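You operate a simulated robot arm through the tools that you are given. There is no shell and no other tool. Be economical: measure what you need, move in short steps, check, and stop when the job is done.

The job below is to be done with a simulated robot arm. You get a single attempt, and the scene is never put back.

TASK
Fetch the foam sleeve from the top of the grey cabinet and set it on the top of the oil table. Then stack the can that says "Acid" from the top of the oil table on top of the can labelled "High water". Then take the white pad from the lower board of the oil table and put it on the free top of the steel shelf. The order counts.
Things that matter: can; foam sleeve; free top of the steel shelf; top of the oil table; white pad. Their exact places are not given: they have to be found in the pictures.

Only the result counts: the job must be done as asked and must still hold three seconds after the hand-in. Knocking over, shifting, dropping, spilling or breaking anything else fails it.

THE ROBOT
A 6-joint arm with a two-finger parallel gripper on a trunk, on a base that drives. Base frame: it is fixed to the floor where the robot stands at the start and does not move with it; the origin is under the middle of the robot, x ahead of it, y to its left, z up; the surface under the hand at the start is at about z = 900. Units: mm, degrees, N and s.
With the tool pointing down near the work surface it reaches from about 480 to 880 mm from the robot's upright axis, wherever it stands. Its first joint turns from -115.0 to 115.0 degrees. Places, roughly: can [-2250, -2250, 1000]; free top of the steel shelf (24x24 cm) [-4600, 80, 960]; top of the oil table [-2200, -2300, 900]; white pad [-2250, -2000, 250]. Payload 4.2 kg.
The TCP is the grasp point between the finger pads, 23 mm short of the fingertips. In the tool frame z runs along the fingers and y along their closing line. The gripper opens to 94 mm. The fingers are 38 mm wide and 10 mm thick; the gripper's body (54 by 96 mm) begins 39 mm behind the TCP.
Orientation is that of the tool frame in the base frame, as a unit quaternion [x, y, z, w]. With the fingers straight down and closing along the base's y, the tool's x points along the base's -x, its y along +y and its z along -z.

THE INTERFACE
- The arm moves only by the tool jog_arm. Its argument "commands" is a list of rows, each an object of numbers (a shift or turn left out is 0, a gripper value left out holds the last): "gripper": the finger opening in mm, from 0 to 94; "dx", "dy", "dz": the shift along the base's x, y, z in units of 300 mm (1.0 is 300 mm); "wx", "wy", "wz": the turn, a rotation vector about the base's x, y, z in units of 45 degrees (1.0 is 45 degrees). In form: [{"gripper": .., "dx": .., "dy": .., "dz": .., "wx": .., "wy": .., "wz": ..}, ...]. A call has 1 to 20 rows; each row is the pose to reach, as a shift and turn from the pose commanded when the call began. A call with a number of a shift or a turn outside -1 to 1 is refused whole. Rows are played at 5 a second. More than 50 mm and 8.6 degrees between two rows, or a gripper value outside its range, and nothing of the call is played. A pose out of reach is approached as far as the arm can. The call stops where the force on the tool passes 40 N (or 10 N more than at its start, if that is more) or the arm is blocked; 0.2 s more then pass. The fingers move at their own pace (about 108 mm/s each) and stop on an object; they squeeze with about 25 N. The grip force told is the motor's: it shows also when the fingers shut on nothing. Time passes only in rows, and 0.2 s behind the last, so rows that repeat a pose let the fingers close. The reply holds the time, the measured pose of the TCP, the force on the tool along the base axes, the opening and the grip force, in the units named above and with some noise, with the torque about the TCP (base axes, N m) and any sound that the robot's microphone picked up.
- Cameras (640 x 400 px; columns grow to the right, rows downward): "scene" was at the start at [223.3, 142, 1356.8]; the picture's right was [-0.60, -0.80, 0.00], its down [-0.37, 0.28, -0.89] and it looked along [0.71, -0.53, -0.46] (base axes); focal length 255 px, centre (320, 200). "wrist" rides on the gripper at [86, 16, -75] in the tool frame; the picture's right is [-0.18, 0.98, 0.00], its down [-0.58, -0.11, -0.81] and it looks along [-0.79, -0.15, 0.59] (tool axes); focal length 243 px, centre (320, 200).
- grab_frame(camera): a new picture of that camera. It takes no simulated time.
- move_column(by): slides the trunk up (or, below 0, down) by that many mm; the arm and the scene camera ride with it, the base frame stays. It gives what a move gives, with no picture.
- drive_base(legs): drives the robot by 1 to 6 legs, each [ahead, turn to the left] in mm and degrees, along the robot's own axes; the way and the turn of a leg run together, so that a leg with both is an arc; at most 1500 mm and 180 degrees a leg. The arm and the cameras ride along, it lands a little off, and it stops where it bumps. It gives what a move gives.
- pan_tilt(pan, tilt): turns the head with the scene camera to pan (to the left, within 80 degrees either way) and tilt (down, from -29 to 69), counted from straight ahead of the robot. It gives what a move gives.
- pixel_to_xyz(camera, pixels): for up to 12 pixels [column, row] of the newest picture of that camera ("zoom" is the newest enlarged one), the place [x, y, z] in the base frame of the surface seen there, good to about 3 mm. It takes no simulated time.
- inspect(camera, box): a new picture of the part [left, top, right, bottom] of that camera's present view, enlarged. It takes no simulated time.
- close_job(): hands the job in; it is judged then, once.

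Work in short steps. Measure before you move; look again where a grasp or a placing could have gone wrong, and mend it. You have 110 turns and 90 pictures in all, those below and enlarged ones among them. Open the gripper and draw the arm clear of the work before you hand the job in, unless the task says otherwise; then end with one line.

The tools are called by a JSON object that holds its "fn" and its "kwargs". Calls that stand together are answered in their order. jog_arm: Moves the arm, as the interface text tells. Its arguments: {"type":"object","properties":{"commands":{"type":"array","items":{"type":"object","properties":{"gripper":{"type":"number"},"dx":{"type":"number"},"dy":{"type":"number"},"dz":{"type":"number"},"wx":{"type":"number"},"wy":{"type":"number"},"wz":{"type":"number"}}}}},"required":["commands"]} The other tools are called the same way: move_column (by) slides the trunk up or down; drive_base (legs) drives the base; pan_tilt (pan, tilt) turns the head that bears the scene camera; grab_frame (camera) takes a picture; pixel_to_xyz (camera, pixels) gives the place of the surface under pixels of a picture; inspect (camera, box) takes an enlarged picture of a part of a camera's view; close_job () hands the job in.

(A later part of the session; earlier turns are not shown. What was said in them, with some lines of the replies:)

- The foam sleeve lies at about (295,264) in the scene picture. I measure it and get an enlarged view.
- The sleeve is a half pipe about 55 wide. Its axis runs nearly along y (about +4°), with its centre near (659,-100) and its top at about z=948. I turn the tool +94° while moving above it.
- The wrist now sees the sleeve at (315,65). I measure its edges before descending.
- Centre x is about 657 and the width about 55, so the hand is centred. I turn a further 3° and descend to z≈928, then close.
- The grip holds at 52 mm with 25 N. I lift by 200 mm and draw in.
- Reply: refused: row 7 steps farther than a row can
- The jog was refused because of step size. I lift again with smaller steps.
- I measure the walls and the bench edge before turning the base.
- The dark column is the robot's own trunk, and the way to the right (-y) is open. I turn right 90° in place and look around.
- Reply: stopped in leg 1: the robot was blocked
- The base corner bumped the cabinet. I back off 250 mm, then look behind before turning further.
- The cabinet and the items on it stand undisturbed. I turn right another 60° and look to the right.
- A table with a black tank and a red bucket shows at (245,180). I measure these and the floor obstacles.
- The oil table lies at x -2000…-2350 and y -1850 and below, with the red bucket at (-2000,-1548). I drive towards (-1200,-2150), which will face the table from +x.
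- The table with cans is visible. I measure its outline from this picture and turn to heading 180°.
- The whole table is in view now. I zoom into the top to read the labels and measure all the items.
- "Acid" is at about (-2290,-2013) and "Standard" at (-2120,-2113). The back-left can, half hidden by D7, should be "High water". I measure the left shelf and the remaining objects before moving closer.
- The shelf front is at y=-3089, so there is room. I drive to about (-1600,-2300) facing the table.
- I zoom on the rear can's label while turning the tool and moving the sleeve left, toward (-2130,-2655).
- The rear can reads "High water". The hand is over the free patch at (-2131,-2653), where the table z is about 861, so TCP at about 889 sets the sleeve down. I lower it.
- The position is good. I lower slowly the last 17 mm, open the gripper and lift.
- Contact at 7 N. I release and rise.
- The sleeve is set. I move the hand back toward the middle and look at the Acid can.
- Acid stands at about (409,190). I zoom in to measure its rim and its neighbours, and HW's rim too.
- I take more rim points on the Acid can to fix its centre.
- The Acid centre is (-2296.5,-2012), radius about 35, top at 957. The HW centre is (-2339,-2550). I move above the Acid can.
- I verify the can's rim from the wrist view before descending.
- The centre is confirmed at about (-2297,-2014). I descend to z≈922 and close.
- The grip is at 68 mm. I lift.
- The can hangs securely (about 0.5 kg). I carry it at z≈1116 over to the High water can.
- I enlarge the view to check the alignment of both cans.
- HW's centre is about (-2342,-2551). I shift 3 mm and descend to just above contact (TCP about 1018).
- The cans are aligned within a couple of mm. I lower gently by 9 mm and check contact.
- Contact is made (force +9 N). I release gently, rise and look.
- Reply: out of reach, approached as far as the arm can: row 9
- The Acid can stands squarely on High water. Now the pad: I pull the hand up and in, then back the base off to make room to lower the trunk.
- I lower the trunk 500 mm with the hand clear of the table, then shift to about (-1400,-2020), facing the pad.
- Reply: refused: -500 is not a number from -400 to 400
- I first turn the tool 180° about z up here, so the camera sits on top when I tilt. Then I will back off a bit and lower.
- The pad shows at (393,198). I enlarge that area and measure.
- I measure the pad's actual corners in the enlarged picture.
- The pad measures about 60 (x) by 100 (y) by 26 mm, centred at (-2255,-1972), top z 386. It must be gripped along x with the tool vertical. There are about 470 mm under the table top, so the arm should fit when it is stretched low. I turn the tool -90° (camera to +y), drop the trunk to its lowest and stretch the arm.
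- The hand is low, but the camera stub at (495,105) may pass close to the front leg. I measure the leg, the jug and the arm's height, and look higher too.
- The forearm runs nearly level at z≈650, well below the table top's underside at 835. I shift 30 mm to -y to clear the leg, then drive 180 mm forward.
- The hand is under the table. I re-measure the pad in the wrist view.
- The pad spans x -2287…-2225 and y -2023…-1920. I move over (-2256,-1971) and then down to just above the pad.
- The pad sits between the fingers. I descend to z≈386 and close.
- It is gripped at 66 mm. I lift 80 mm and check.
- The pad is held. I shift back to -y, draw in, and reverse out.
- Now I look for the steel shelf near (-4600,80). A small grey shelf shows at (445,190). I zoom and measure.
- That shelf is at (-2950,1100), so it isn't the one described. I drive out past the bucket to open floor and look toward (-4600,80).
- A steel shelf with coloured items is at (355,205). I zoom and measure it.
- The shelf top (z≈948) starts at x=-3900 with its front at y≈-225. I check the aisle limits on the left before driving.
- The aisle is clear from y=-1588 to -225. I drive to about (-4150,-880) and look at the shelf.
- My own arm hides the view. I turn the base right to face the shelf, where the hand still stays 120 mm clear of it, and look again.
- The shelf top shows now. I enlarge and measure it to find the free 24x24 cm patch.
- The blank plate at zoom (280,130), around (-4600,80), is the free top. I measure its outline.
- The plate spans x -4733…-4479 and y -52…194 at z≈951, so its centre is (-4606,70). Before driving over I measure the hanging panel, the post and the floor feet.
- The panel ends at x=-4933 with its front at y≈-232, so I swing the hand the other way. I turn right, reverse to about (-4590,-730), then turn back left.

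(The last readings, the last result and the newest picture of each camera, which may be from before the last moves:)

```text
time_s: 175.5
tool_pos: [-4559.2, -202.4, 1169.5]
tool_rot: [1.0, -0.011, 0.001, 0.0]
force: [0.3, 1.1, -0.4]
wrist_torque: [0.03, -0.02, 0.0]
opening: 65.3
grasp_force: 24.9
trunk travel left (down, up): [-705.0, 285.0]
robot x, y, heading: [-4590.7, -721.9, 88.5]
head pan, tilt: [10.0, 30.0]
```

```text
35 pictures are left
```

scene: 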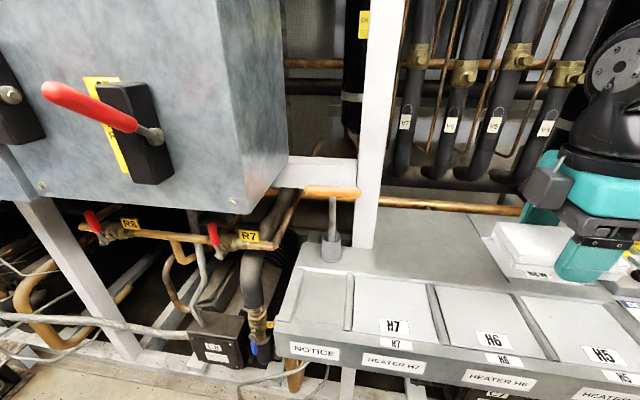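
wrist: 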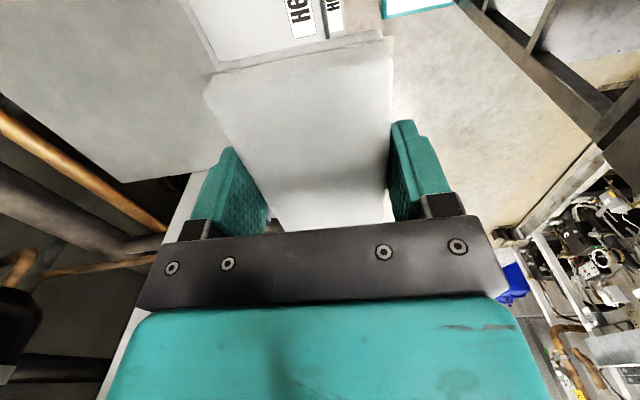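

The tool's x lies along base x and the pad hangs squarely. I move over the plate centre (-4595,72), then lower to just above it.

{"fn": "jog_arm", "kwargs": {"commands": [{"dx": -0.02, "dy": 0.13}, {"dx": -0.04, "dy": 0.26}, {"dx": -0.06, "dy": 0.39}, {"dx": -0.08, "dy": 0.52}, {"dx": -0.1, "dy": 0.65}, {"dx": -0.12, "dy": 0.78}, {"dx": -0.12, "dy": 0.9}, {"dx": -0.12, "dy": 0.913}]}}

{"fn": "grab_frame", "kwargs": {"camera": "wrist"}}

{"fn": "grab_frame", "kwargs": {"camera": "scene"}}

```text
time_s: 177.3
tool_pos: [-4595.3, 72.0, 1170.2]
tool_rot: [1.0, -0.01, 0.001, 0.001]
force: [0.3, -0.8, -0.8]
wrist_torque: [-0.01, 0.01, -0.03]
opening: 65.1
grasp_force: 25.0
trunk travel left (down, up): [-705.0, 285.0]
robot x, y, heading: [-4595.3, -718.8, 88.6]
head pan, tilt: [10.0, 30.0]
```

```text
34 pictures are left
```

wrist: 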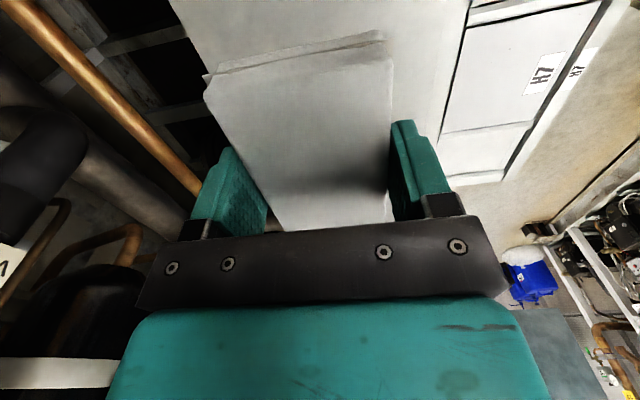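

```text
33 pictures are left
```

scene: 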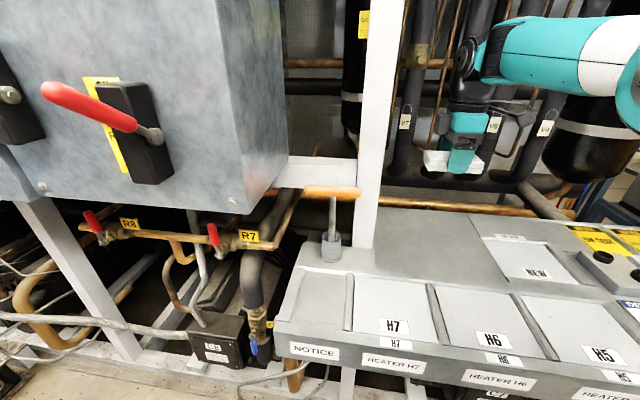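

The pad hangs over the free plate. I lower to about 987, then step down.

{"fn": "jog_arm", "kwargs": {"commands": [{"dz": -0.14}, {"dz": -0.28}, {"dz": -0.4}, {"dz": -0.5}, {"dz": -0.57}, {"dz": -0.61}, {"dz": -0.61}]}}

{"fn": "jog_arm", "kwargs": {"commands": [{"dz": -0.015}, {"dz": -0.025}, {"dz": -0.033}, {"dz": -0.033}]}}

{"fn": "inspect", "kwargs": {"camera": "scene", "box": [350, 120, 590, 270]}}

```text
time_s: 178.9
tool_pos: [-4594.1, 70.1, 986.3]
tool_rot: [1.0, -0.01, 0.001, 0.001]
force: [0.5, -0.5, -0.6]
wrist_torque: [0.0, 0.0, 0.03]
opening: 65.2
grasp_force: 25.1
trunk travel left (down, up): [-705.0, 285.0]
robot x, y, heading: [-4592.3, -716.7, 88.5]
head pan, tilt: [10.0, 30.0]
```

```text
time_s: 179.9
tool_pos: [-4595.2, 70.6, 976.6]
tool_rot: [1.0, -0.01, 0.0, 0.001]
force: [0.6, 0.5, -1.5]
wrist_torque: [0.01, 0.0, -0.01]
opening: 65.1
grasp_force: 24.9
trunk travel left (down, up): [-705.0, 285.0]
robot x, y, heading: [-4587.7, -718.7, 88.5]
head pan, tilt: [10.0, 30.0]
```

```text
2.67 times, centred on (470, 195) of scene
```

zoom: 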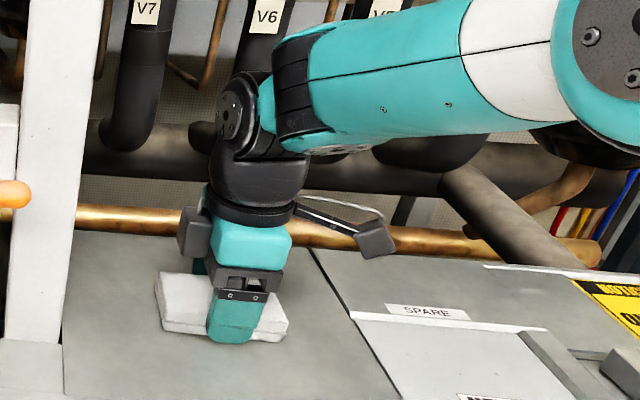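

No contact force yet. I step a few mm further, watching the force.

{"fn": "jog_arm", "kwargs": {"commands": [{"dz": -0.005}, {"dz": -0.01}, {"dz": -0.01}]}}

```text
time_s: 180.7
tool_pos: [-4594.6, 71.5, 976.1]
tool_rot: [1.0, -0.01, 0.001, 0.0]
force: [-0.6, -1.5, 7.2]
wrist_torque: [-0.02, 0.03, -0.02]
opening: 65.1
grasp_force: 24.9
trunk travel left (down, up): [-705.0, 285.0]
robot x, y, heading: [-4588.8, -720.0, 88.5]
head pan, tilt: [10.0, 30.0]
```

Contact at 7 N. I release, rise, draw back and look.

{"fn": "jog_arm", "kwargs": {"commands": [{"gripper": 80}, {"gripper": 94}, {"gripper": 94}, {"dz": 0.08}, {"dz": 0.2}, {"dz": 0.33}, {"dz": 0.46}, {"dz": 0.6}, {"dz": 0.6, "dy": -0.14}, {"dz": 0.6, "dy": -0.28}, {"dz": 0.6, "dy": -0.42}, {"dz": 0.6, "dy": -0.56}, {"dz": 0.6, "dy": -0.7}, {"dz": 0.6, "dy": -0.84}]}}

{"fn": "inspect", "kwargs": {"camera": "scene", "box": [350, 120, 590, 270]}}

```text
time_s: 183.7
tool_pos: [-4596.7, -179.8, 1150.0]
tool_rot: [1.0, -0.01, 0.0, 0.001]
force: [-0.8, 0.1, -0.9]
wrist_torque: [-0.05, 0.0, -0.04]
opening: 94.1
grasp_force: 0.0
trunk travel left (down, up): [-705.0, 285.0]
robot x, y, heading: [-4588.7, -719.3, 88.4]
head pan, tilt: [10.0, 30.0]
```

```text
2.67 times, centred on (470, 195) of scene
```

zoom: 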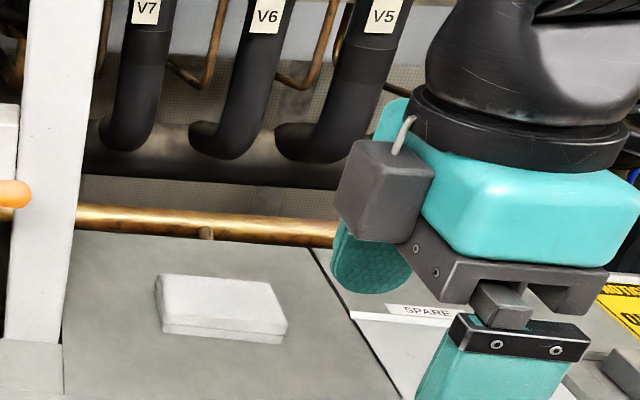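

The pad lies flat in the middle of the free plate. I back off the base slightly so the arm is fully clear, then hand in.

{"fn": "drive_base", "kwargs": {"legs": [[-180, 0]]}}

{"fn": "close_job", "kwargs": {}}

```text
time_s: 185.2
tool_pos: [-4604.0, -365.0, 1150.4]
tool_rot: [1.0, -0.009, 0.0, 0.001]
force: [0.7, 0.0, 0.1]
wrist_torque: [-0.03, 0.02, 0.02]
opening: 94.0
grasp_force: 0.1
trunk travel left (down, up): [-705.0, 285.0]
robot x, y, heading: [-4593.2, -901.2, 88.8]
head pan, tilt: [10.0, 30.0]
```

```text
The job is handed in.
```

All three steps are done in order and the job is handed in: the foam sleeve is on the oil table, the "Acid" can is stacked on "High water", and the white pad is on the free top of the steel shelf; the base bumped the grey cabinet once at the start, and a picture afterwards showed nothing visibly moved.
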